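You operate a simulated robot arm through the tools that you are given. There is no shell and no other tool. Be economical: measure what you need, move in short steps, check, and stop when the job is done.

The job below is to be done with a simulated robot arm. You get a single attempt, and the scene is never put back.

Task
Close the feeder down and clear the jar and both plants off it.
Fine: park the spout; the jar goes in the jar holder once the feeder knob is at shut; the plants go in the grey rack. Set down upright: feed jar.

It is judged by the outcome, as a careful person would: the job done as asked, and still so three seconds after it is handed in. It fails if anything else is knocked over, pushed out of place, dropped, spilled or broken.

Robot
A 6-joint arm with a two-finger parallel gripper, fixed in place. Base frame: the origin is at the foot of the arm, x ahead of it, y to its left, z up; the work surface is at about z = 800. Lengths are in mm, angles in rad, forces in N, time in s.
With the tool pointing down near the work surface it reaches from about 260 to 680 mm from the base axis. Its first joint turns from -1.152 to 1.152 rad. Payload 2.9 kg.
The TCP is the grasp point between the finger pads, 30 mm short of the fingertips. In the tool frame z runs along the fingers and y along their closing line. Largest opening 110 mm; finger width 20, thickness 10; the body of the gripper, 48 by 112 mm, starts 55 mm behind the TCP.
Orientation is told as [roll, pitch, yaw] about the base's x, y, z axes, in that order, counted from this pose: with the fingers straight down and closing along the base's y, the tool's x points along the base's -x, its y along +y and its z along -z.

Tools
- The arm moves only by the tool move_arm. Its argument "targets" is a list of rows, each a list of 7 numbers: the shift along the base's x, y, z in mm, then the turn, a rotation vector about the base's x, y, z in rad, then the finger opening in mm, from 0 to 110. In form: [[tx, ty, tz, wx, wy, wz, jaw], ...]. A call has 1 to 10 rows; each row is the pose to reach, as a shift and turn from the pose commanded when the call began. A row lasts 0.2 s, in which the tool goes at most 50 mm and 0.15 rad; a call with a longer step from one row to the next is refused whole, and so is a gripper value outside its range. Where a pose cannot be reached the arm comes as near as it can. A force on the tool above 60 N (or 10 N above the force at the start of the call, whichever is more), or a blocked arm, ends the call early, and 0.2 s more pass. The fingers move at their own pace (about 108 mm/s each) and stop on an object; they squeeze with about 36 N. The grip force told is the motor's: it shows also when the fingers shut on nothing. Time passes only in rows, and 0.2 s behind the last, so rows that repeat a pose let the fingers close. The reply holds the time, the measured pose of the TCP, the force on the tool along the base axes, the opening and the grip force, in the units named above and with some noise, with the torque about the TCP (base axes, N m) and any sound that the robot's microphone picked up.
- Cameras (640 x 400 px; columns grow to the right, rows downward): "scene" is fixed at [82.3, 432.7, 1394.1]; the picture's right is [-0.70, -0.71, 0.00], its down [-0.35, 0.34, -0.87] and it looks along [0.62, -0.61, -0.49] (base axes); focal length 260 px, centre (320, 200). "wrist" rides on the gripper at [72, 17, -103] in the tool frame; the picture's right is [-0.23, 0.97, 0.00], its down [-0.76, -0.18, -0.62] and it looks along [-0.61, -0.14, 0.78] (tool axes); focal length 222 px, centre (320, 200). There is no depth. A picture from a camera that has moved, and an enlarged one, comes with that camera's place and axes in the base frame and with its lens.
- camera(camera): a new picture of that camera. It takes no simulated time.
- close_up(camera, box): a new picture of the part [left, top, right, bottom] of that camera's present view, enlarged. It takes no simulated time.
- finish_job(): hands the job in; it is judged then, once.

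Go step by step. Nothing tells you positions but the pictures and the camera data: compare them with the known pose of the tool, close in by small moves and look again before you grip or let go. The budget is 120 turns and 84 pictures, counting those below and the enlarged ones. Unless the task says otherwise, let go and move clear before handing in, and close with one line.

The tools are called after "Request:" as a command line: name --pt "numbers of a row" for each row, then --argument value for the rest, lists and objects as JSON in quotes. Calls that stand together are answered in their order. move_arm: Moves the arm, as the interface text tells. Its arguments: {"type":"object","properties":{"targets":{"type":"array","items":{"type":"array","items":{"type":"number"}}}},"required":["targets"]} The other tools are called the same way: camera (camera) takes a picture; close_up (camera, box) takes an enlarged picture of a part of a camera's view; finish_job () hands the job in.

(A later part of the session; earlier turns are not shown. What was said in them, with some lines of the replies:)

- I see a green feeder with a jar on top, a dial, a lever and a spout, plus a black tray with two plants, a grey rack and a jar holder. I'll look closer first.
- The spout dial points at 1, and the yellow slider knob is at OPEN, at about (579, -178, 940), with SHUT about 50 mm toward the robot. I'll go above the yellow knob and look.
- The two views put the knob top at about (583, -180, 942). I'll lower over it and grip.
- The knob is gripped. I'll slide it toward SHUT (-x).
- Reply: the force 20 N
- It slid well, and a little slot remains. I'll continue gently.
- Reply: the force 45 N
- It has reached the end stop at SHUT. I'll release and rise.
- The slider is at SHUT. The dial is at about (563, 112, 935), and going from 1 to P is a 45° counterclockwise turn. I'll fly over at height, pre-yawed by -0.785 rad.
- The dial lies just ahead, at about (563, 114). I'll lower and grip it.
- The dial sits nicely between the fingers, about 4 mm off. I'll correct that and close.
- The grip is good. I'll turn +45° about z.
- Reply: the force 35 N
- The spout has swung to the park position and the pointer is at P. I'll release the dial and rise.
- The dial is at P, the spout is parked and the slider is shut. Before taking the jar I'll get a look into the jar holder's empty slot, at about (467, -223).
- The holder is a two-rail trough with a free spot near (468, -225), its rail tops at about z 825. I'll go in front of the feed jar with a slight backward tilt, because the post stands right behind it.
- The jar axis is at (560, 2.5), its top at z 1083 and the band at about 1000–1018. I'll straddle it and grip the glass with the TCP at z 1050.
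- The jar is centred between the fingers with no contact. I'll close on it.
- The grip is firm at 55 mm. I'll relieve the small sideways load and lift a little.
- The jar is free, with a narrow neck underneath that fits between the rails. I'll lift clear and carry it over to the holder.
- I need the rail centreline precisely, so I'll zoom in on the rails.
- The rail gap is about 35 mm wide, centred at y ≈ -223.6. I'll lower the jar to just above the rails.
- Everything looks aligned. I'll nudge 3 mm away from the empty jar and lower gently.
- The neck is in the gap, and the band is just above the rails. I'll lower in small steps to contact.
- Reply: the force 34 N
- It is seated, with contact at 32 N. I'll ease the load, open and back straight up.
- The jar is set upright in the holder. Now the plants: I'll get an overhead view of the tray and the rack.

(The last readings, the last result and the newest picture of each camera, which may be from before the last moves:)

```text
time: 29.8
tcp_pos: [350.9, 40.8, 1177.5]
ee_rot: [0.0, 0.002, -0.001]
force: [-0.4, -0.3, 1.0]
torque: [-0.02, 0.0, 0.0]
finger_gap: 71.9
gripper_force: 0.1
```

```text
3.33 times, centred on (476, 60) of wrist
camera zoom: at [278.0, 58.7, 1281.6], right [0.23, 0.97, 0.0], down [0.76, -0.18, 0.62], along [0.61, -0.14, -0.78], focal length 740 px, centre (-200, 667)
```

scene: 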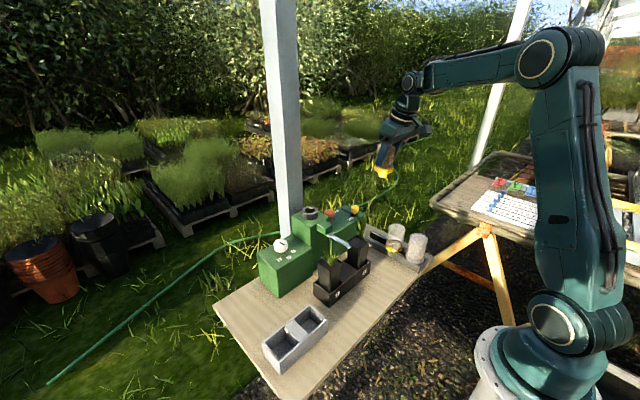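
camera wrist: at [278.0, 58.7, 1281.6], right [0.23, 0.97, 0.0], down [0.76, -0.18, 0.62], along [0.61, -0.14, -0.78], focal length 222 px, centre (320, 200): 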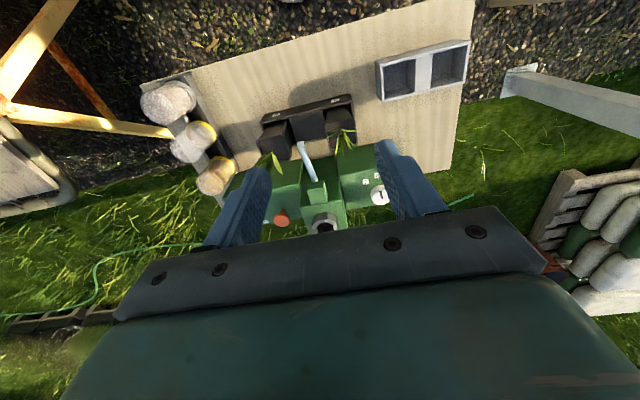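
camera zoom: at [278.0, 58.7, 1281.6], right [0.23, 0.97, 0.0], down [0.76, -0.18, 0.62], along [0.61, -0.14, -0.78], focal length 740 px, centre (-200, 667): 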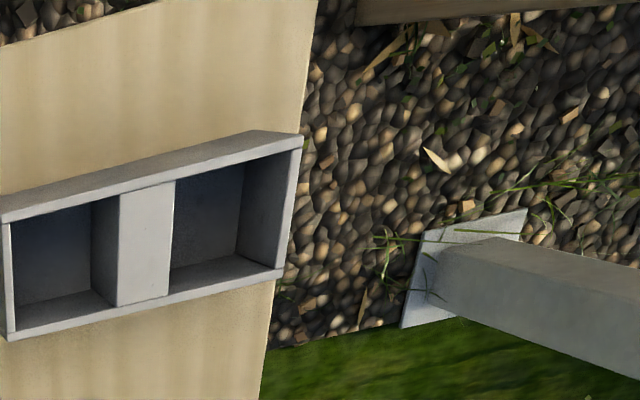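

Pots stand near (425, ±60) with rims at z≈927, and the rack is near (374, 222). Because of the leaves, I'll grip with a strong backward tilt so the palm stays clear of the plants. First, closer pictures for measuring.

Request:
close_up --camera "scene" --box '[250, 290, 346, 380]'

Request:
close_up --camera "scene" --box '[304, 225, 384, 305]'

Request:
move_arm --pt "0 4 0 0 -0.14 0 70" --pt "0 8 -10 0 -0.28 0 70" --pt "0 12 -20 0 -0.42 0 70" --pt "-2 15 -40 0 -0.56 0 70" --pt "-5 18 -60 0 -0.7 0 70" --pt "-8 19 -80 0 -0.85 0 70" --pt "-8 19 -100 0 -0.85 0 70"

Request:
camera --camera "wrist"

```text
4.44 times, centred on (298, 335) of scene
camera zoom: at [82.3, 432.7, 1394.1], right [-0.7, -0.71, 0.0], down [-0.35, 0.34, -0.87], along [0.62, -0.61, -0.49], focal length 1156 px, centre (418, -400)
```

zoom: 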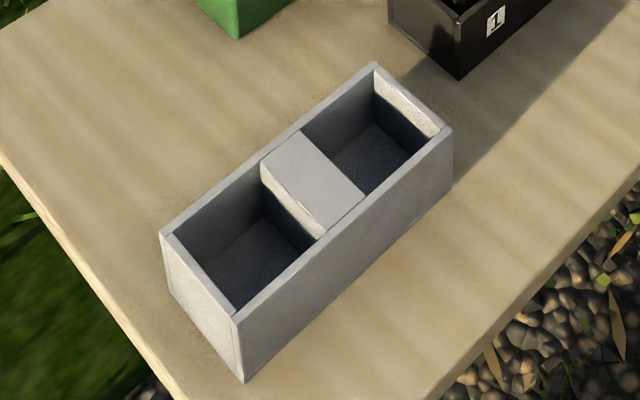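

```text
5.00 times, centred on (344, 265) of scene
camera zoom: at [82.3, 432.7, 1394.1], right [-0.7, -0.71, 0.0], down [-0.35, 0.34, -0.87], along [0.62, -0.61, -0.49], focal length 1300 px, centre (200, -125)
```

zoom: 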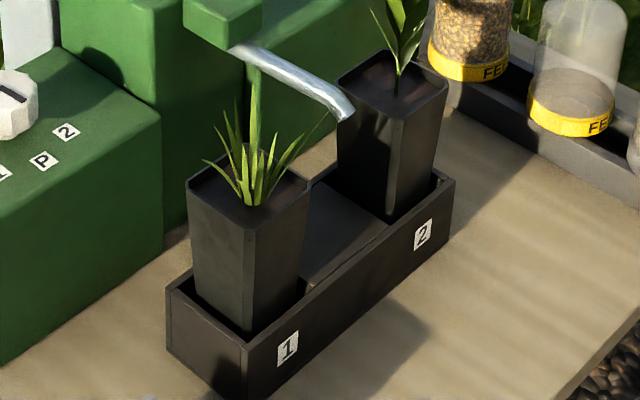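

```text
time: 31.4
tcp_pos: [345.3, 59.8, 1081.6]
ee_rot: [0.0, -0.849, -0.001]
force: [1.5, -0.1, -1.7]
torque: [-0.04, 0.0, -0.02]
finger_gap: 69.7
gripper_force: 0.0
out of reach, approached as far as the arm can: row 7
```

```text
36 pictures are left
camera wrist: at [220.7, 78.0, 1095.6], right [0.15, 0.97, 0.17], down [0.04, -0.18, 0.98], along [0.99, -0.14, -0.06], focal length 222 px, centre (320, 200)
```

wrist: 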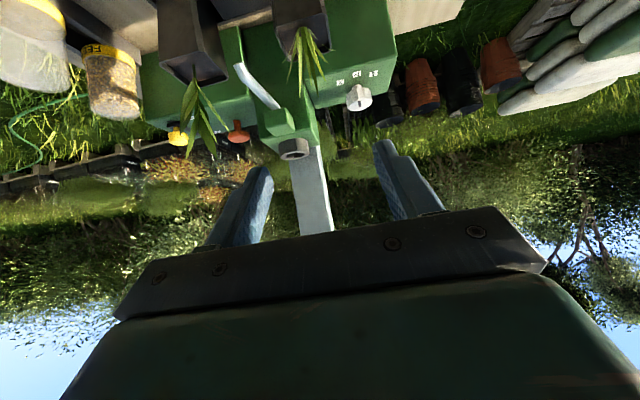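

The rack is axis-aligned (x 349–406, y 145–283, top about 855), with compartments centred near (377, 175) and (377, 253). Pot 1's rim is centred at (424.5, 61). I'll move forward and down toward pot 1.

Request:
move_arm --pt "25 0 -5 0 0 0 64" --pt "50 0 -20 0 0 0 64" --pt "50 0 -50 0 0 0 64" --pt "50 0 -80 0 0 0 64"

Request:
camera --camera "wrist"

Request:
close_up --camera "scene" --box '[290, 190, 402, 290]'

```text
time: 32.4
tcp_pos: [395.6, 60.2, 999.3]
ee_rot: [0.003, -0.851, -0.002]
force: [0.2, -0.5, -0.9]
torque: [0.0, 0.0, 0.0]
finger_gap: 64.1
gripper_force: 0.1
```

```text
35 pictures are left
camera wrist: at [270.6, 77.7, 1013.7], right [0.15, 0.97, 0.17], down [0.03, -0.18, 0.98], along [0.99, -0.14, -0.06], focal length 222 px, centre (320, 200)
```

wrist: 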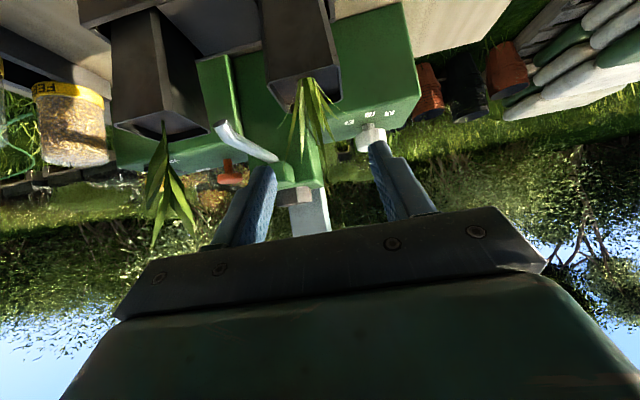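

```text
4.00 times, centred on (346, 240) of scene
camera zoom: at [82.3, 432.7, 1394.1], right [-0.7, -0.71, 0.0], down [-0.35, 0.34, -0.87], along [0.62, -0.61, -0.49], focal length 1040 px, centre (216, 40)
```

zoom: 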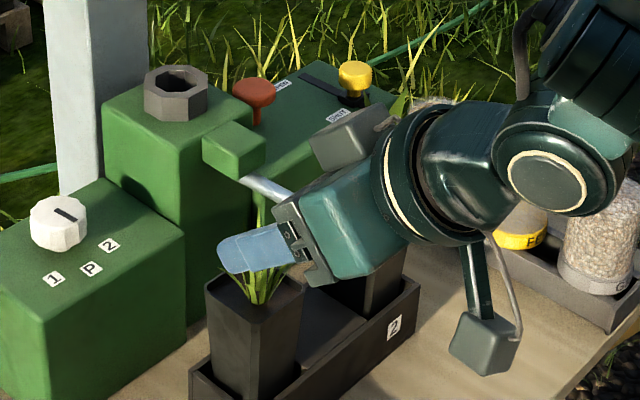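

Fingers are aligned to straddle pot 1 and clear of the spout. I'll continue down and forward.

Request:
move_arm --pt "0 0.8 -30 0 0 0 64" --pt "2 0.8 -60 0 0 0 64" --pt "10 0.8 -78 0 0 0 64" --pt "23 0.8 -92 0 0 0 64"

Request:
camera --camera "wrist"

Request:
close_up --camera "scene" --box '[290, 200, 402, 300]'

```text
time: 33.4
tcp_pos: [419.1, 62.4, 906.3]
ee_rot: [-0.001, -0.851, -0.001]
force: [0.0, 0.8, 0.8]
torque: [0.0, -0.01, -0.02]
finger_gap: 64.0
gripper_force: 0.0
```

```text
33 pictures are left
camera wrist: at [293.5, 79.4, 920.8], right [0.15, 0.97, 0.17], down [0.03, -0.18, 0.98], along [0.99, -0.14, -0.06], focal length 222 px, centre (320, 200)
```

wrist: 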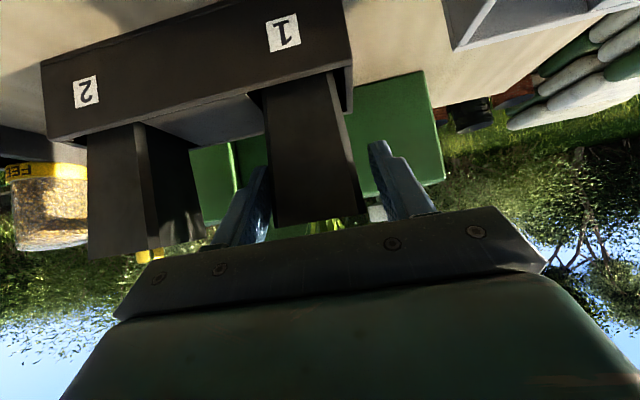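

```text
4.00 times, centred on (346, 250) of scene
camera zoom: at [82.2, 432.7, 1394.1], right [-0.7, -0.71, 0.0], down [-0.35, 0.34, -0.87], along [0.62, -0.61, -0.49], focal length 1040 px, centre (216, 0)
```

zoom: 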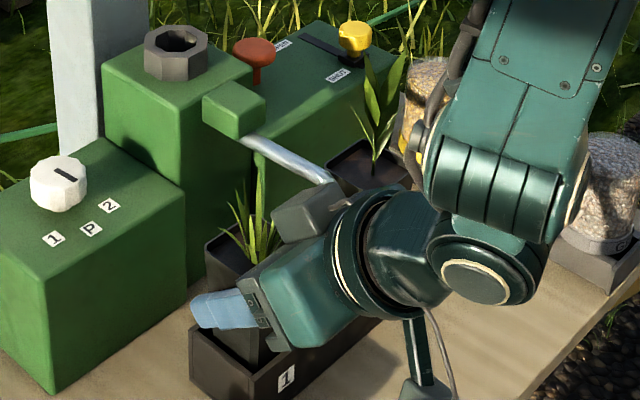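

Pot 1 is centred between the fingers. I'll close on it.

Request:
move_arm --pt "0 0 0 0 0 0 50" --pt "0 0 0 0 0 0 35" --pt "0 0 0 0 0 0 30" --pt "0 0 0 0 0 0 30"

Request:
camera --camera "wrist"

```text
time: 34.4
tcp_pos: [418.7, 61.9, 907.5]
ee_rot: [0.003, -0.849, 0.0]
force: [-0.9, 0.7, -0.1]
torque: [0.04, 0.02, 0.05]
finger_gap: 49.4
gripper_force: 35.7
```

```text
31 pictures are left
camera wrist: at [293.4, 79.4, 921.1], right [0.15, 0.97, 0.17], down [0.03, -0.18, 0.98], along [0.99, -0.14, -0.06], focal length 222 px, centre (320, 200)
```

wrist: 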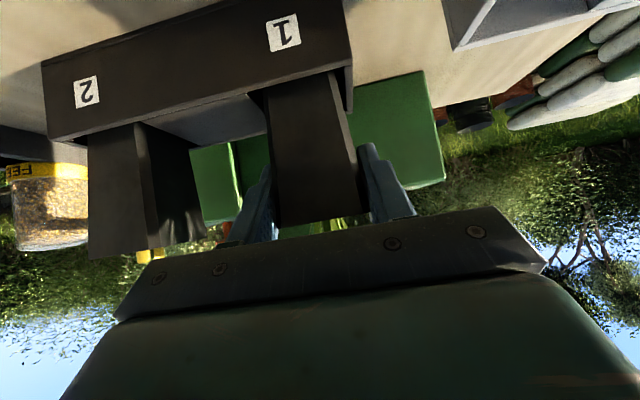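

Gripped at 49 mm. I'll lift slowly.

Request:
move_arm --pt "0 0 6 0 0 0 30" --pt "0 0 15 0 0 0 30" --pt "0 0 28 0 0 0 30" --pt "0 0 45 0 0 0 30"

Request:
camera --camera "wrist"

Request:
close_up --camera "scene" --box '[290, 190, 402, 290]'

```text
time: 35.4
tcp_pos: [418.5, 61.0, 951.9]
ee_rot: [0.002, -0.851, 0.0]
force: [-0.3, 0.1, -2.1]
torque: [-0.01, 0.01, 0.01]
finger_gap: 49.3
gripper_force: 35.9
```

```text
30 pictures are left
camera wrist: at [293.3, 79.1, 966.9], right [0.15, 0.97, 0.17], down [0.03, -0.18, 0.98], along [0.99, -0.14, -0.06], focal length 222 px, centre (320, 200)
```

wrist: 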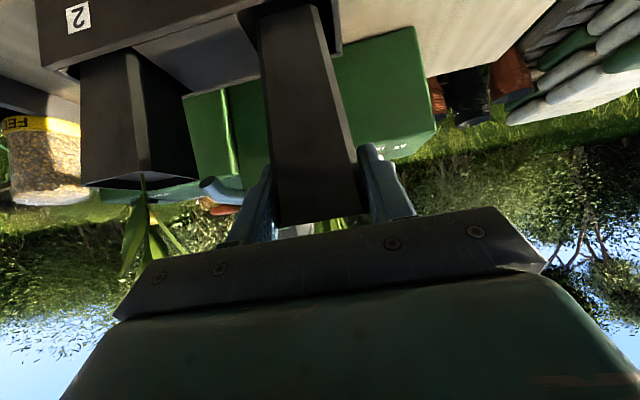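

```text
4.00 times, centred on (346, 240) of scene
camera zoom: at [82.3, 432.7, 1394.1], right [-0.7, -0.71, 0.0], down [-0.35, 0.34, -0.87], along [0.62, -0.61, -0.49], focal length 1040 px, centre (216, 40)
```

zoom: 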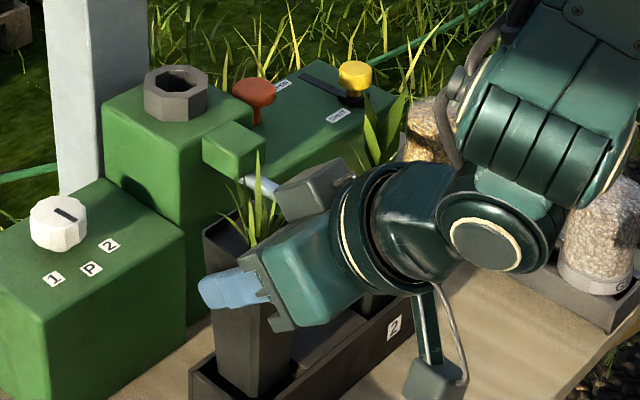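

The pot hangs straight. I'll raise it and carry it above the rack's +y compartment.

Request:
move_arm --pt "0 5 30 0 0 0 30" --pt "0 15 58 0 0 0 30" --pt "-5 45 60 0 0 0 30" --pt "-13 80 60 0 0 0 30" --pt "-22 115 60 0 0 0 30" --pt "-32 150 60 0 0 0 30" --pt "-42 180 60 0 0 0 30" --pt "-47 192 60 0 0 0 30" --pt "-47 192 60 0 0 0 30"

Request:
camera --camera "wrist"

Request:
close_up --camera "scene" --box '[220, 240, 380, 390]'

```text
time: 37.4
tcp_pos: [373.0, 254.5, 1014.0]
ee_rot: [0.001, -0.851, -0.002]
force: [0.3, 0.6, -1.8]
torque: [-0.01, 0.02, 0.02]
finger_gap: 49.7
gripper_force: 35.7
```

```text
28 pictures are left
camera wrist: at [247.4, 273.2, 1028.2], right [0.15, 0.97, 0.17], down [0.03, -0.18, 0.98], along [0.99, -0.14, -0.06], focal length 222 px, centre (320, 200)
```

wrist: 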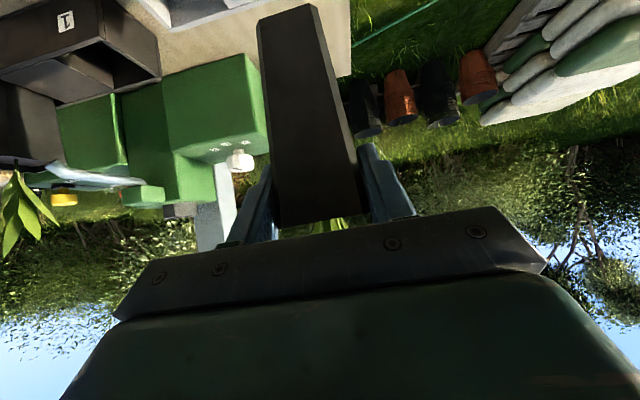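

```text
2.67 times, centred on (300, 315) of scene
camera zoom: at [82.3, 432.7, 1394.1], right [-0.7, -0.71, 0.0], down [-0.35, 0.34, -0.87], along [0.62, -0.61, -0.49], focal length 694 px, centre (373, -107)
```

zoom: 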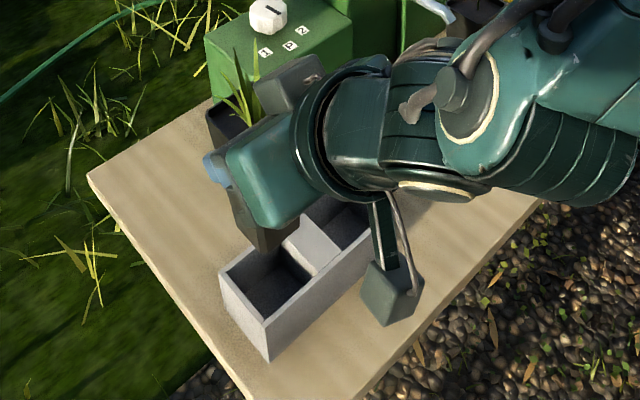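

The pot is above the rack. I'll lower until its bottom is just above the rim and check alignment.

Request:
move_arm --pt "2 0 -15 0 0 0 30" --pt "2 0 -30 0 0 0 30" --pt "2 0 -45 0 0 0 30" --pt "2 0 -45 0 0 0 30"

Request:
close_up --camera "scene" --box '[250, 270, 346, 370]'

Request:
camera --camera "wrist"

```text
time: 38.4
tcp_pos: [374.4, 254.6, 968.7]
ee_rot: [0.002, -0.85, -0.002]
force: [0.2, 0.4, -2.0]
torque: [0.02, 0.04, -0.01]
finger_gap: 49.5
gripper_force: 35.7
```

```text
4.00 times, centred on (298, 320) of scene
camera zoom: at [82.3, 432.7, 1394.1], right [-0.7, -0.71, 0.0], down [-0.35, 0.34, -0.87], along [0.62, -0.61, -0.49], focal length 1040 px, centre (408, -280)
```

zoom: 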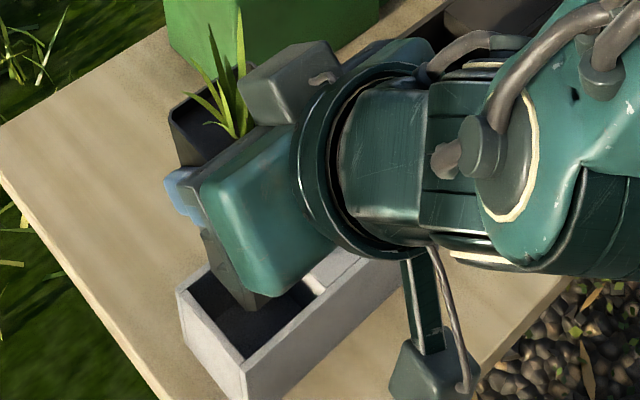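

```text
25 pictures are left
camera wrist: at [248.7, 271.8, 982.8], right [0.15, 0.97, 0.17], down [0.03, -0.18, 0.98], along [0.99, -0.14, -0.06], focal length 222 px, centre (320, 200)
```

wrist: 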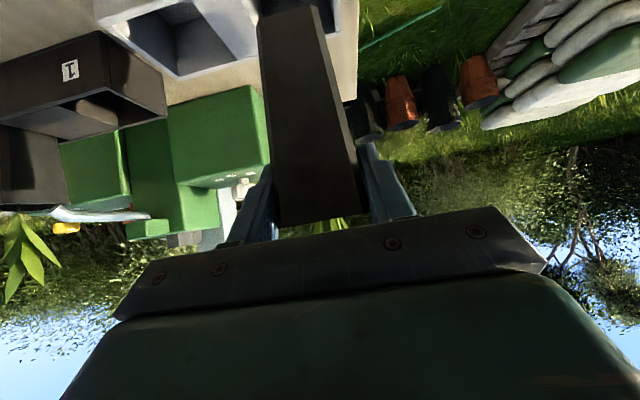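

Request:
close_up --camera "wrist" --box '[200, 0, 392, 120]'

Request:
close_up --camera "scene" --box '[268, 320, 332, 380]'

```text
3.33 times, centred on (296, 60) of wrist
camera zoom: at [248.7, 271.8, 982.8], right [0.15, 0.97, 0.17], down [0.03, -0.18, 0.98], along [0.99, -0.14, -0.06], focal length 740 px, centre (400, 667)
```

zoom: 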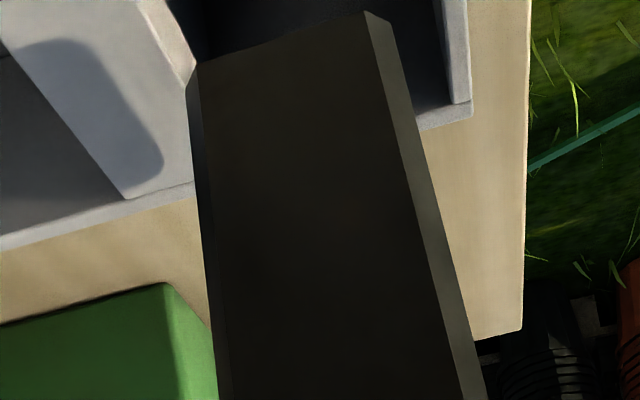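

```text
6.67 times, centred on (300, 350) of scene
camera zoom: at [82.3, 432.7, 1394.1], right [-0.7, -0.71, 0.0], down [-0.35, 0.34, -0.87], along [0.62, -0.61, -0.49], focal length 1734 px, centre (453, -800)
```

zoom: 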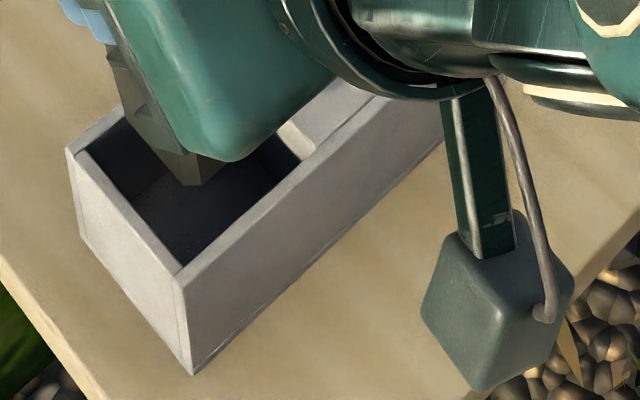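

Within the same camera, the pot bottom (33 mm wide) sits about 3 mm short in y of the compartment centre, and x is good. I'll correct that and lower.

Request:
move_arm --pt "0 2.7 -5 0 0 0 30" --pt "0 2.7 -18 0 0 0 30" --pt "0 2.7 -32 0 0 0 30" --pt "0 2.7 -46 0 0 0 30" --pt "0 2.7 -54 0 0 0 30"

```text
time: 39.6
tcp_pos: [374.3, 256.0, 914.5]
ee_rot: [0.002, -0.851, 0.0]
force: [0.2, 0.0, -1.7]
torque: [-0.02, -0.02, 0.02]
finger_gap: 49.4
gripper_force: 35.9
```

Request:
move_arm --pt "0 0 -3 0 0 0 30" --pt "0 0 -6 0 0 0 30" --pt "0 0 -9 0 0 0 30"

Request:
close_up --camera "scene" --box '[250, 280, 346, 380]'

```text
time: 40.4
tcp_pos: [376.0, 256.0, 907.0]
ee_rot: [0.002, -0.853, -0.002]
force: [-2.6, -0.7, 4.6]
torque: [0.01, 0.18, 0.05]
finger_gap: 49.2
gripper_force: 36.1
```

```text
4.00 times, centred on (298, 330) of scene
camera zoom: at [82.1, 432.6, 1394.1], right [-0.7, -0.71, 0.0], down [-0.35, 0.34, -0.87], along [0.62, -0.61, -0.49], focal length 1040 px, centre (408, -320)
```

zoom: 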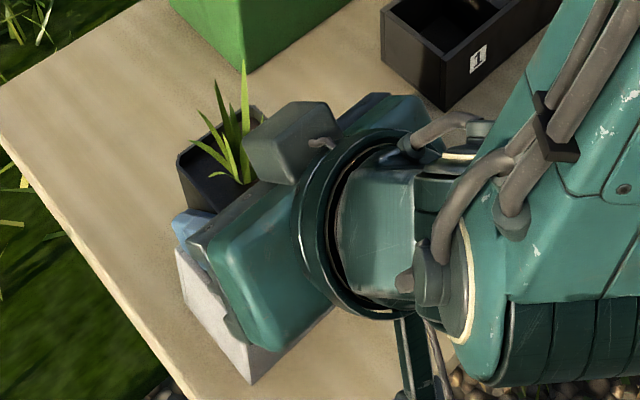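

The floor is reached at the same height as in the tray. I'll release and rise vertically.

Request:
move_arm --pt "0 0 -0.5 0 0 0 30" --pt "0 0 0 0 0 0 64" --pt "0 0 0 0 0 0 64" --pt "0 0 20 0 0 0 64" --pt "-3 0 50 0 0 0 64" --pt "-3 0 90 0 0 0 64" --pt "-3 0 130 0 0 0 64"

Request:
camera --camera "wrist"

Request:
close_up --camera "scene" --box '[250, 240, 394, 370]'

```text
time: 42.0
tcp_pos: [372.1, 255.1, 1036.3]
ee_rot: [0.001, -0.85, 0.001]
force: [0.0, -0.1, 0.5]
torque: [-0.01, -0.02, -0.02]
finger_gap: 64.2
gripper_force: 0.1
```

```text
21 pictures are left
camera wrist: at [245.3, 272.0, 1050.4], right [0.15, 0.97, 0.17], down [0.03, -0.18, 0.98], along [0.99, -0.14, -0.06], focal length 222 px, centre (320, 200)
```

wrist: 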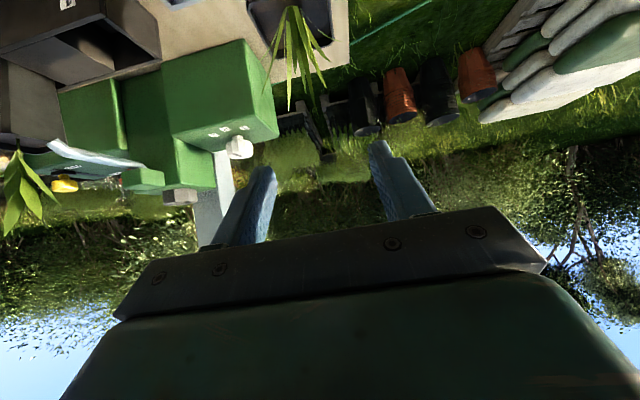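

```text
3.08 times, centred on (322, 305) of scene
camera zoom: at [82.2, 432.7, 1394.1], right [-0.7, -0.71, 0.0], down [-0.35, 0.34, -0.87], along [0.62, -0.61, -0.49], focal length 800 px, centre (314, -123)
```

zoom: 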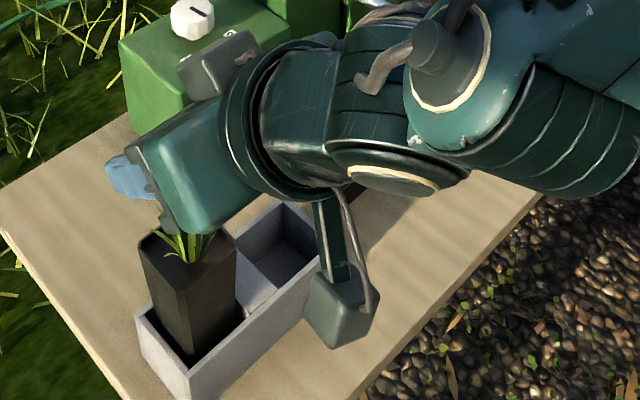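

Pot 1 stands in the rack. Now I'll go over to pot 2, staying high.

Request:
move_arm --pt "5 -35 20 0 0 0 62" --pt "10 -80 24 0 0 0 62" --pt "14 -125 24 0 0 0 62" --pt "18 -170 24 0 0 0 62" --pt "20 -215 24 0 0 0 62" --pt "20 -260 24 0 0 0 62" --pt "20 -300 24 0 0 0 62" --pt "20 -313.5 0 0 0 0 62" --pt "20 -313.5 -36 0 0 0 62"

Request:
camera --camera "wrist"

Request:
close_up --camera "scene" --box '[290, 190, 402, 290]'

```text
time: 44.0
tcp_pos: [391.6, -57.1, 1000.2]
ee_rot: [0.002, -0.851, -0.001]
force: [-0.5, -0.4, 0.3]
torque: [0.0, -0.05, 0.02]
finger_gap: 62.0
gripper_force: 0.1
```

```text
19 pictures are left
camera wrist: at [265.0, -40.6, 1014.6], right [0.15, 0.97, 0.17], down [0.03, -0.18, 0.98], along [0.99, -0.14, -0.06], focal length 222 px, centre (320, 200)
```

wrist: 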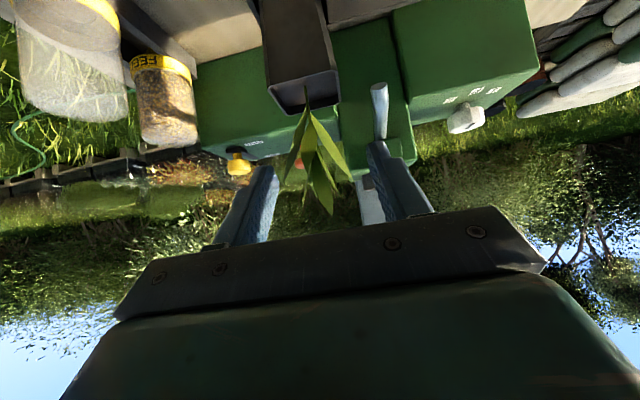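

```text
4.00 times, centred on (346, 240) of scene
camera zoom: at [82.2, 432.7, 1394.1], right [-0.7, -0.71, 0.0], down [-0.35, 0.34, -0.87], along [0.62, -0.61, -0.49], focal length 1040 px, centre (216, 40)
```

zoom: 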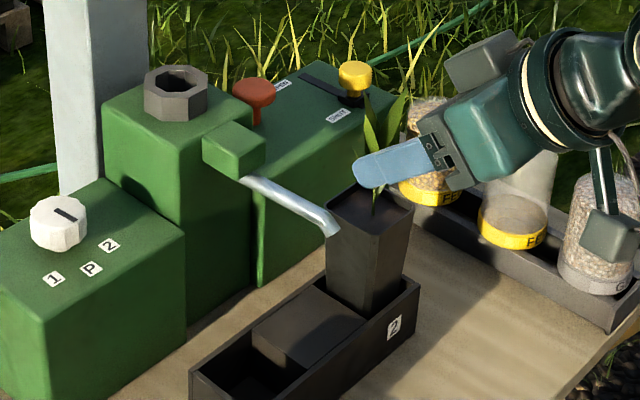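

The spout tip is at about (420, -9, 935), close to the inner finger's path. I'll descend further back, pass under it and then move forward, with a narrower opening.

Request:
move_arm --pt "-12 -2.4 -5 0 0 0 58" --pt "-12 -2.4 -35 0 0 0 58" --pt "-12 -2.4 -65 0 0 0 58" --pt "-12 -2.4 -94 0 0 0 58"

Request:
camera --camera "wrist"

Request:
close_up --camera "scene" --box '[300, 200, 396, 280]'

```text
time: 44.8
tcp_pos: [407.0, -65.3, 952.4]
ee_rot: [0.017, -0.898, -0.018]
force: [-3.4, -0.1, 13.7]
torque: [0.36, -0.16, 0.1]
finger_gap: 58.2
gripper_force: 0.3
out of reach, approached as far as the arm can: row 1, 2, 3, 4
stopped in row 4: the force on the tool passed its limit at 96 N (the readings are from after the stop); the commanded pose is now the measured one
```

```text
17 pictures are left
camera wrist: at [281.3, -46.1, 961.1], right [0.15, 0.97, 0.19], down [-0.01, -0.19, 0.98], along [0.99, -0.15, -0.01], focal length 222 px, centre (320, 200)
```

wrist: 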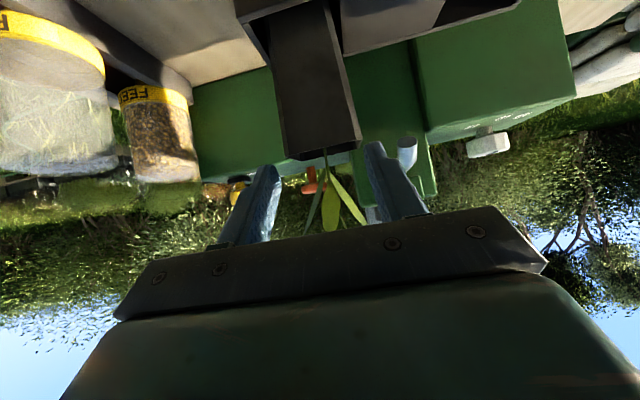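

```text
5.00 times, centred on (348, 240) of scene
camera zoom: at [82.0, 432.7, 1394.1], right [-0.7, -0.71, 0.0], down [-0.35, 0.34, -0.87], along [0.62, -0.61, -0.49], focal length 1300 px, centre (180, 0)
```

zoom: 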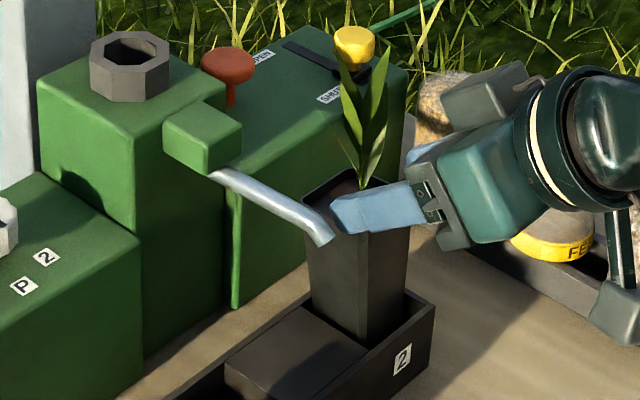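

I drifted off line because that position was out of reach, and a fingertip touched something. I'll lift away, restore the pose and check for damage.

Request:
move_arm --pt "-2 0 15 0 0.02 0 58" --pt "-8 2 35 -0.006 0.035 0.003 58" --pt "-11 5.8 50 -0.011 0.048 0.005 58" --pt "-11 5.8 50 -0.011 0.048 0.005 58"

Request:
camera --camera "wrist"

Request:
close_up --camera "scene" --box '[250, 190, 410, 290]'

```text
time: 45.8
tcp_pos: [394.3, -58.8, 1001.3]
ee_rot: [-0.003, -0.844, 0.001]
force: [0.1, 0.1, -0.3]
torque: [-0.01, -0.02, 0.02]
finger_gap: 58.0
gripper_force: 0.2
```

```text
15 pictures are left
camera wrist: at [269.0, -40.8, 1016.6], right [0.15, 0.97, 0.17], down [0.04, -0.18, 0.98], along [0.99, -0.14, -0.07], focal length 222 px, centre (320, 200)
```

wrist: 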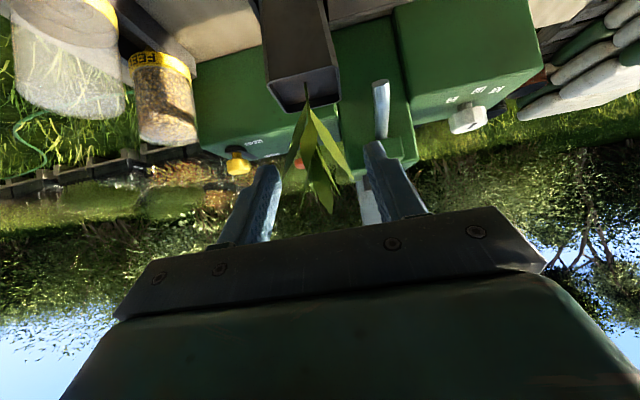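

```text
4.00 times, centred on (330, 240) of scene
camera zoom: at [82.2, 432.7, 1394.1], right [-0.7, -0.71, 0.0], down [-0.35, 0.34, -0.87], along [0.62, -0.61, -0.49], focal length 1040 px, centre (280, 40)
```

zoom: 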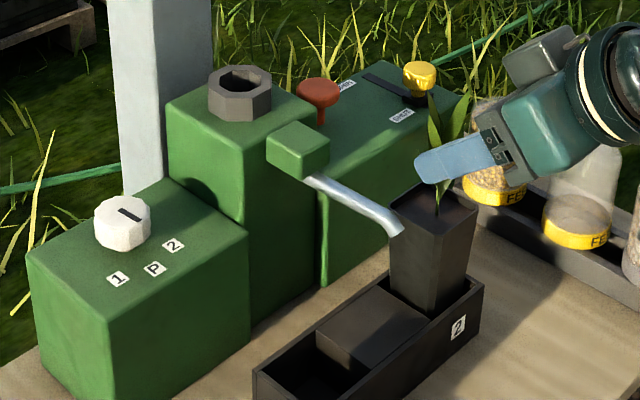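

Nothing was disturbed: the dial, spout and pot are in place. I'll descend at a reachable x, as I did for pot 1.

Request:
move_arm --pt "0 0 -20 0 -0.003 0 60" --pt "0 0 -40 0 -0.003 0 60" --pt "1 0 -56 0 -0.003 0 60"

Request:
camera --camera "wrist"

```text
time: 46.6
tcp_pos: [399.6, -59.1, 945.1]
ee_rot: [-0.002, -0.849, 0.002]
force: [1.0, -0.4, 0.7]
torque: [-0.03, 0.04, -0.02]
finger_gap: 60.0
gripper_force: 0.0
```

```text
13 pictures are left
camera wrist: at [273.9, -41.1, 960.4], right [0.15, 0.97, 0.17], down [0.04, -0.18, 0.98], along [0.99, -0.14, -0.06], focal length 222 px, centre (320, 200)
```

wrist: 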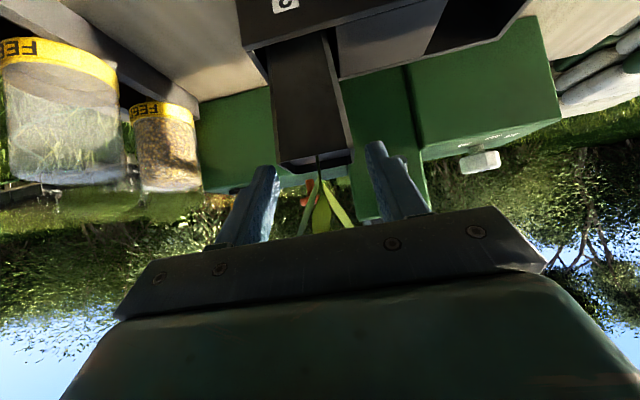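

The pot is straddled and the fingers are past the spout level. I'll continue to the grip point.

Request:
move_arm --pt "2 0 -14 0 0 0 60" --pt "6 0 -27 0 0 0 60" --pt "15 0 -38 0 0 0 60" --pt "15 0 -38 0 0 0 60"

Request:
camera --camera "wrist"

Request:
close_up --camera "scene" --box '[290, 190, 402, 290]'

```text
time: 47.6
tcp_pos: [411.4, -60.6, 907.9]
ee_rot: [-0.003, -0.846, 0.002]
force: [-0.3, -0.3, -0.1]
torque: [0.03, 0.01, 0.02]
finger_gap: 60.2
gripper_force: 0.0
```

```text
12 pictures are left
camera wrist: at [286.5, -41.5, 921.9], right [0.15, 0.97, 0.17], down [0.04, -0.18, 0.98], along [0.99, -0.14, -0.06], focal length 222 px, centre (320, 200)
```

wrist: 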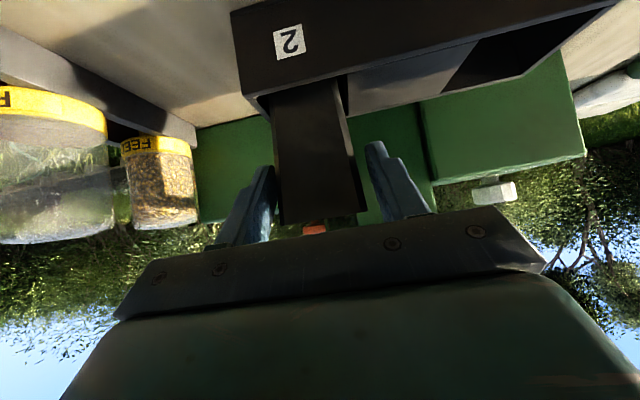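

```text
4.00 times, centred on (346, 240) of scene
camera zoom: at [82.3, 432.7, 1394.1], right [-0.7, -0.71, 0.0], down [-0.35, 0.34, -0.87], along [0.62, -0.61, -0.49], focal length 1040 px, centre (216, 40)
```

zoom: 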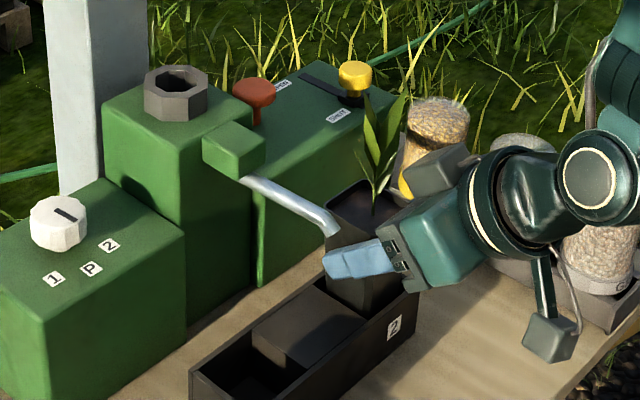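

Well aligned, with the finger below the spout. I'll close on pot 2.

Request:
move_arm --pt "3 0.5 -1 0 0 0 60" --pt "3 0.5 -1 0 0 0 45" --pt "3 0.5 -1 0 0 0 30" --pt "3 0.5 -1 0 0 0 30" --pt "3 0.5 -1 0 0 0 30"

```text
time: 48.8
tcp_pos: [415.1, -57.6, 906.9]
ee_rot: [-0.003, -0.848, 0.003]
force: [-0.1, -0.1, 1.7]
torque: [0.01, -0.06, -0.02]
finger_gap: 49.1
gripper_force: 35.7
```

Gripped at 49 mm. I'll lift slowly, easing slightly away from the spout.

Request:
move_arm --pt "0 -1 6 0 0 0 30" --pt "0 -2 16 0 0 0 30" --pt "0 -3 30 0 0 0 30" --pt "-3 -4 48 0 0 0 30"

Request:
close_up --camera "scene" --box '[290, 190, 402, 290]'

```text
time: 49.8
tcp_pos: [411.5, -62.8, 953.1]
ee_rot: [-0.004, -0.846, 0.002]
force: [0.3, -0.2, -1.0]
torque: [0.0, 0.05, 0.02]
finger_gap: 49.1
gripper_force: 36.7
```

```text
4.00 times, centred on (346, 240) of scene
camera zoom: at [82.3, 432.7, 1394.1], right [-0.7, -0.71, 0.0], down [-0.35, 0.34, -0.87], along [0.62, -0.61, -0.49], focal length 1040 px, centre (216, 40)
```

zoom: 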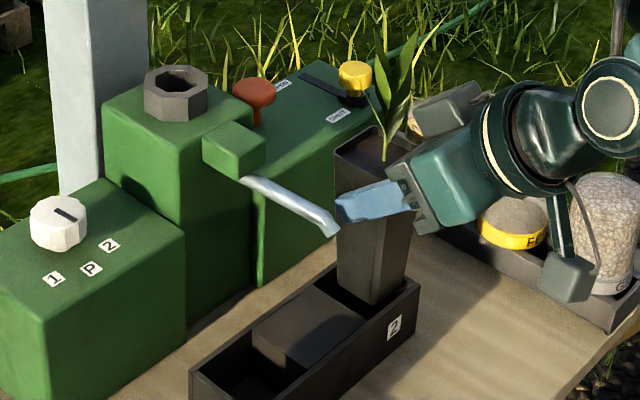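

Clean lift. I'll go up to z≈1090 to clear the spout, then cross over to the rack.

Request:
move_arm --pt "0 0 40 0 0 0 30" --pt "0 0 80 0 0 0 30" --pt "-4 0 120 0 0 0 30" --pt "-15 5 138 0 0 0 30" --pt "-25 30 138 0 0 0 30" --pt "-26 65 138 0 0 0 30" --pt "-26 100 138 0 0 0 30" --pt "-26 140 138 0 0 0 30" --pt "-30 180 138 0 0 0 30" --pt "-36 220 138 0 0 0 30"

```text
time: 52.0
tcp_pos: [374.2, 157.3, 1092.3]
ee_rot: [-0.004, -0.847, 0.002]
force: [-0.2, 0.4, -1.8]
torque: [-0.02, 0.05, -0.01]
finger_gap: 49.0
gripper_force: 35.4
```

Now above the rack; I'll align over the free compartment and lower to just above its rim.

Request:
move_arm --pt "-2 15 -10 0 0 0 30" --pt "-3 21.5 -40 0 0 0 30" --pt "-3 21.5 -75 0 0 0 30" --pt "-3 21.5 -105 0 0 0 30" --pt "-3 21.5 -122 0 0 0 30" --pt "-3 21.5 -122 0 0 0 30"

Request:
close_up --camera "wrist" --box '[200, 0, 392, 120]'

Request:
close_up --camera "scene" --box '[260, 280, 356, 370]'

```text
time: 53.4
tcp_pos: [370.7, 179.1, 969.8]
ee_rot: [-0.003, -0.846, 0.002]
force: [1.3, -0.3, -1.3]
torque: [0.03, 0.03, 0.01]
finger_gap: 49.1
gripper_force: 36.1
```

```text
3.33 times, centred on (296, 60) of wrist
camera zoom: at [246.0, 197.0, 984.8], right [0.15, 0.97, 0.17], down [0.04, -0.18, 0.98], along [0.99, -0.14, -0.06], focal length 740 px, centre (400, 667)
```

zoom: 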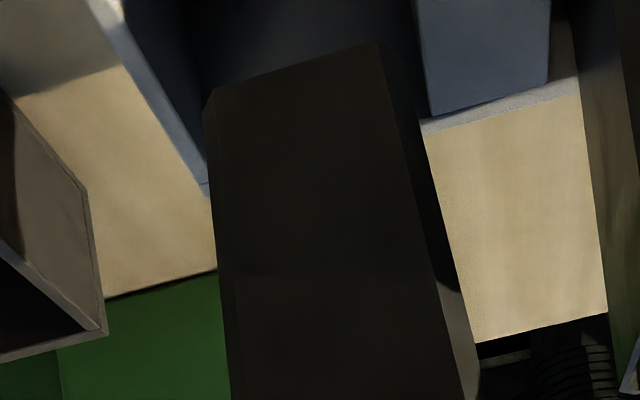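

```text
4.44 times, centred on (308, 325) of scene
camera zoom: at [82.3, 432.7, 1394.1], right [-0.7, -0.71, 0.0], down [-0.35, 0.34, -0.87], along [0.62, -0.61, -0.49], focal length 1156 px, centre (373, -356)
```

zoom: 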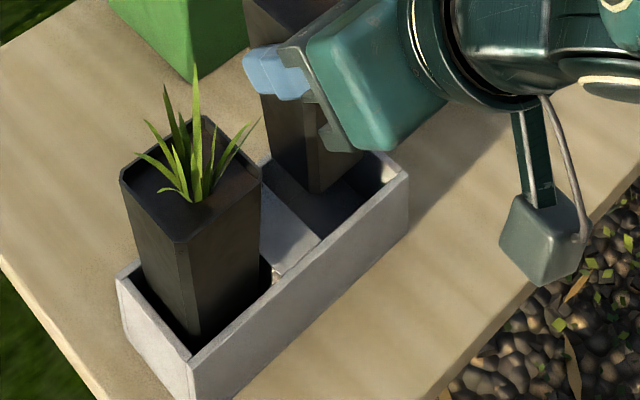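

The pot sits about 4 mm toward the divider and 3 mm too far forward. I'll correct that and lower.

Request:
move_arm --pt "-2.5 -4 0 0 0 0 30" --pt "-2.5 -4 -14 0 0 0 30" --pt "-2.5 -4 -28 0 0 0 30" --pt "-2.5 -4 -42 0 0 0 30" --pt "-2.5 -4 -54 0 0 0 30"

```text
time: 54.6
tcp_pos: [368.9, 175.3, 917.0]
ee_rot: [-0.003, -0.846, 0.002]
force: [-0.6, 0.1, -1.7]
torque: [0.01, 0.03, -0.03]
finger_gap: 49.2
gripper_force: 36.0
```

Request:
move_arm --pt "0 0 -4 0 0 0 30" --pt "0 0 -7 0 0 0 30" --pt "0 0 -10 0 0 0 30" --pt "0 0 -11 0 0 0 30"

Request:
close_up --camera "scene" --box '[250, 260, 362, 370]'

```text
time: 55.6
tcp_pos: [369.5, 175.0, 906.5]
ee_rot: [-0.002, -0.849, 0.001]
force: [-1.1, -0.4, 1.9]
torque: [0.04, 0.04, 0.04]
finger_gap: 48.9
gripper_force: 36.3
```

```text
3.64 times, centred on (306, 315) of scene
camera zoom: at [82.2, 432.7, 1394.1], right [-0.7, -0.71, 0.0], down [-0.35, 0.34, -0.87], along [0.62, -0.61, -0.49], focal length 946 px, centre (371, -218)
```

zoom: 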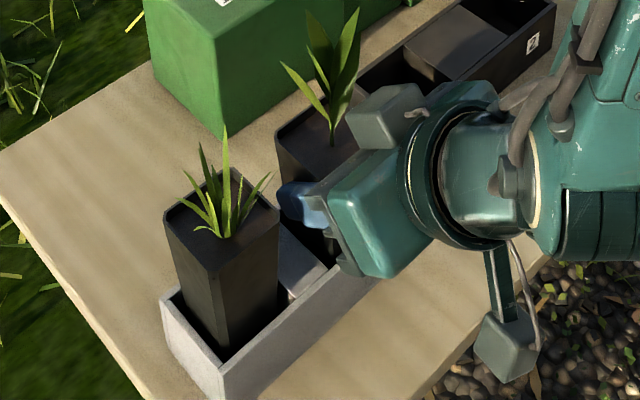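

Floor contact is beginning. I'll go one millimetre more, then release and rise.

Request:
move_arm --pt "0 0 -1 0 0 0 30" --pt "0 0 -1 0 0 0 60" --pt "0 0 -1 0 0 0 60" --pt "0 0 20 0 0 0 60" --pt "0 0 55 0 0 0 60" --pt "0 0 95 0 0 0 60" --pt "0 0 140 0 0 0 60" --pt "0 0 185 0 0 0 60"

Request:
camera --camera "scene"

Request:
close_up --camera "scene" --box '[240, 260, 368, 380]'

Request:
close_up --camera "scene" --box '[250, 190, 442, 310]'

```text
time: 57.4
tcp_pos: [370.9, 173.9, 1090.5]
ee_rot: [-0.005, -0.843, 0.004]
force: [0.2, 0.0, 0.6]
torque: [-0.01, 0.0, -0.01]
finger_gap: 59.9
gripper_force: 0.0
```

```text
6 pictures are left
```

scene: 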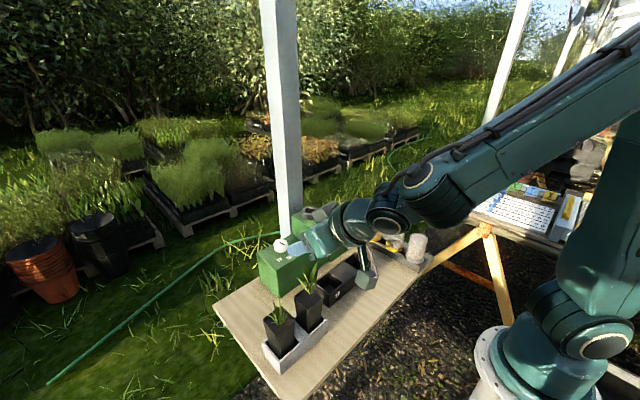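

```text
3.33 times, centred on (304, 320) of scene
camera zoom: at [82.2, 432.7, 1394.1], right [-0.7, -0.71, 0.0], down [-0.35, 0.34, -0.87], along [0.62, -0.61, -0.49], focal length 867 px, centre (373, -200)
```

zoom: 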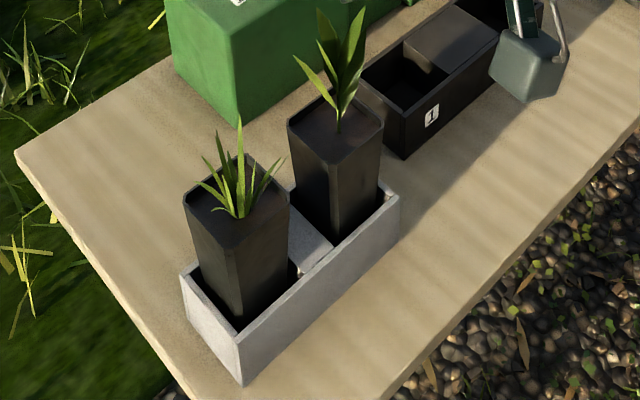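

```text
3.33 times, centred on (346, 250) of scene
camera zoom: at [82.2, 432.7, 1394.1], right [-0.7, -0.71, 0.0], down [-0.35, 0.34, -0.87], along [0.62, -0.61, -0.49], focal length 867 px, centre (233, 33)
```

zoom: 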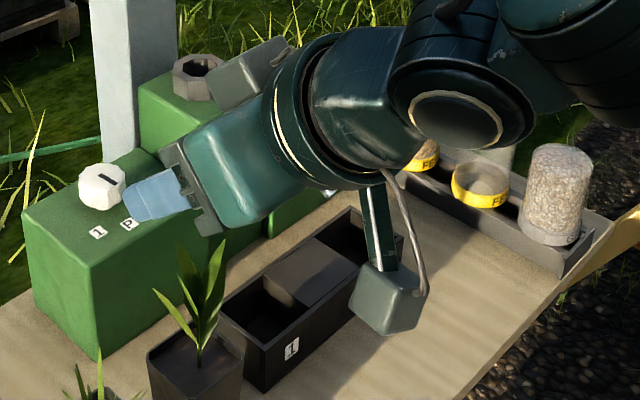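

Both pots stand in the rack. I'll raise the arm clear for a final check of the spout, slider and jar.

Request:
move_arm --pt "0 5 40 0 0.1 0 60" --pt "0 10 85 0 0.22 0 60" --pt "0 15 130 0 0.34 0 60" --pt "0 20 170 0 0.46 0 60" --pt "0 20 200 0 0.58 0 60"

Request:
close_up --camera "scene" --box '[240, 190, 440, 315]'

```text
time: 58.6
tcp_pos: [373.9, 192.1, 1288.2]
ee_rot: [-0.013, -0.289, 0.003]
force: [-0.2, -0.5, 0.5]
torque: [-0.01, -0.03, 0.0]
finger_gap: 59.7
gripper_force: 0.2
out of reach, approached as far as the arm can: row 5
```

```text
3.20 times, centred on (340, 252) of scene
camera zoom: at [82.2, 432.7, 1394.1], right [-0.7, -0.71, 0.0], down [-0.35, 0.34, -0.87], along [0.62, -0.61, -0.49], focal length 832 px, centre (256, 32)
```

zoom: 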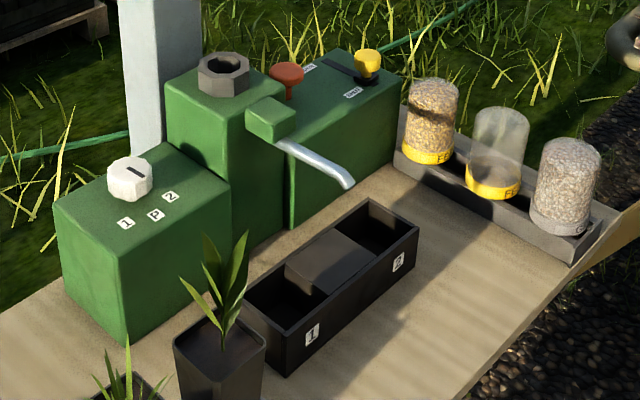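

The dial is at P with the spout parked, the slider is at SHUT, the jar is upright in the holder, both plants are in the rack and the arm is clear. Handing in.

Request:
finish_job

```text
The job is handed in.
```

The feeder is shut and the spout parked, the feed jar stands upright in the jar holder, and both plants are in the grey rack. While reaching for plant 2 a fingertip hit something hard enough to stop the arm (96 N); the pictures afterwards showed nothing moved or damaged.
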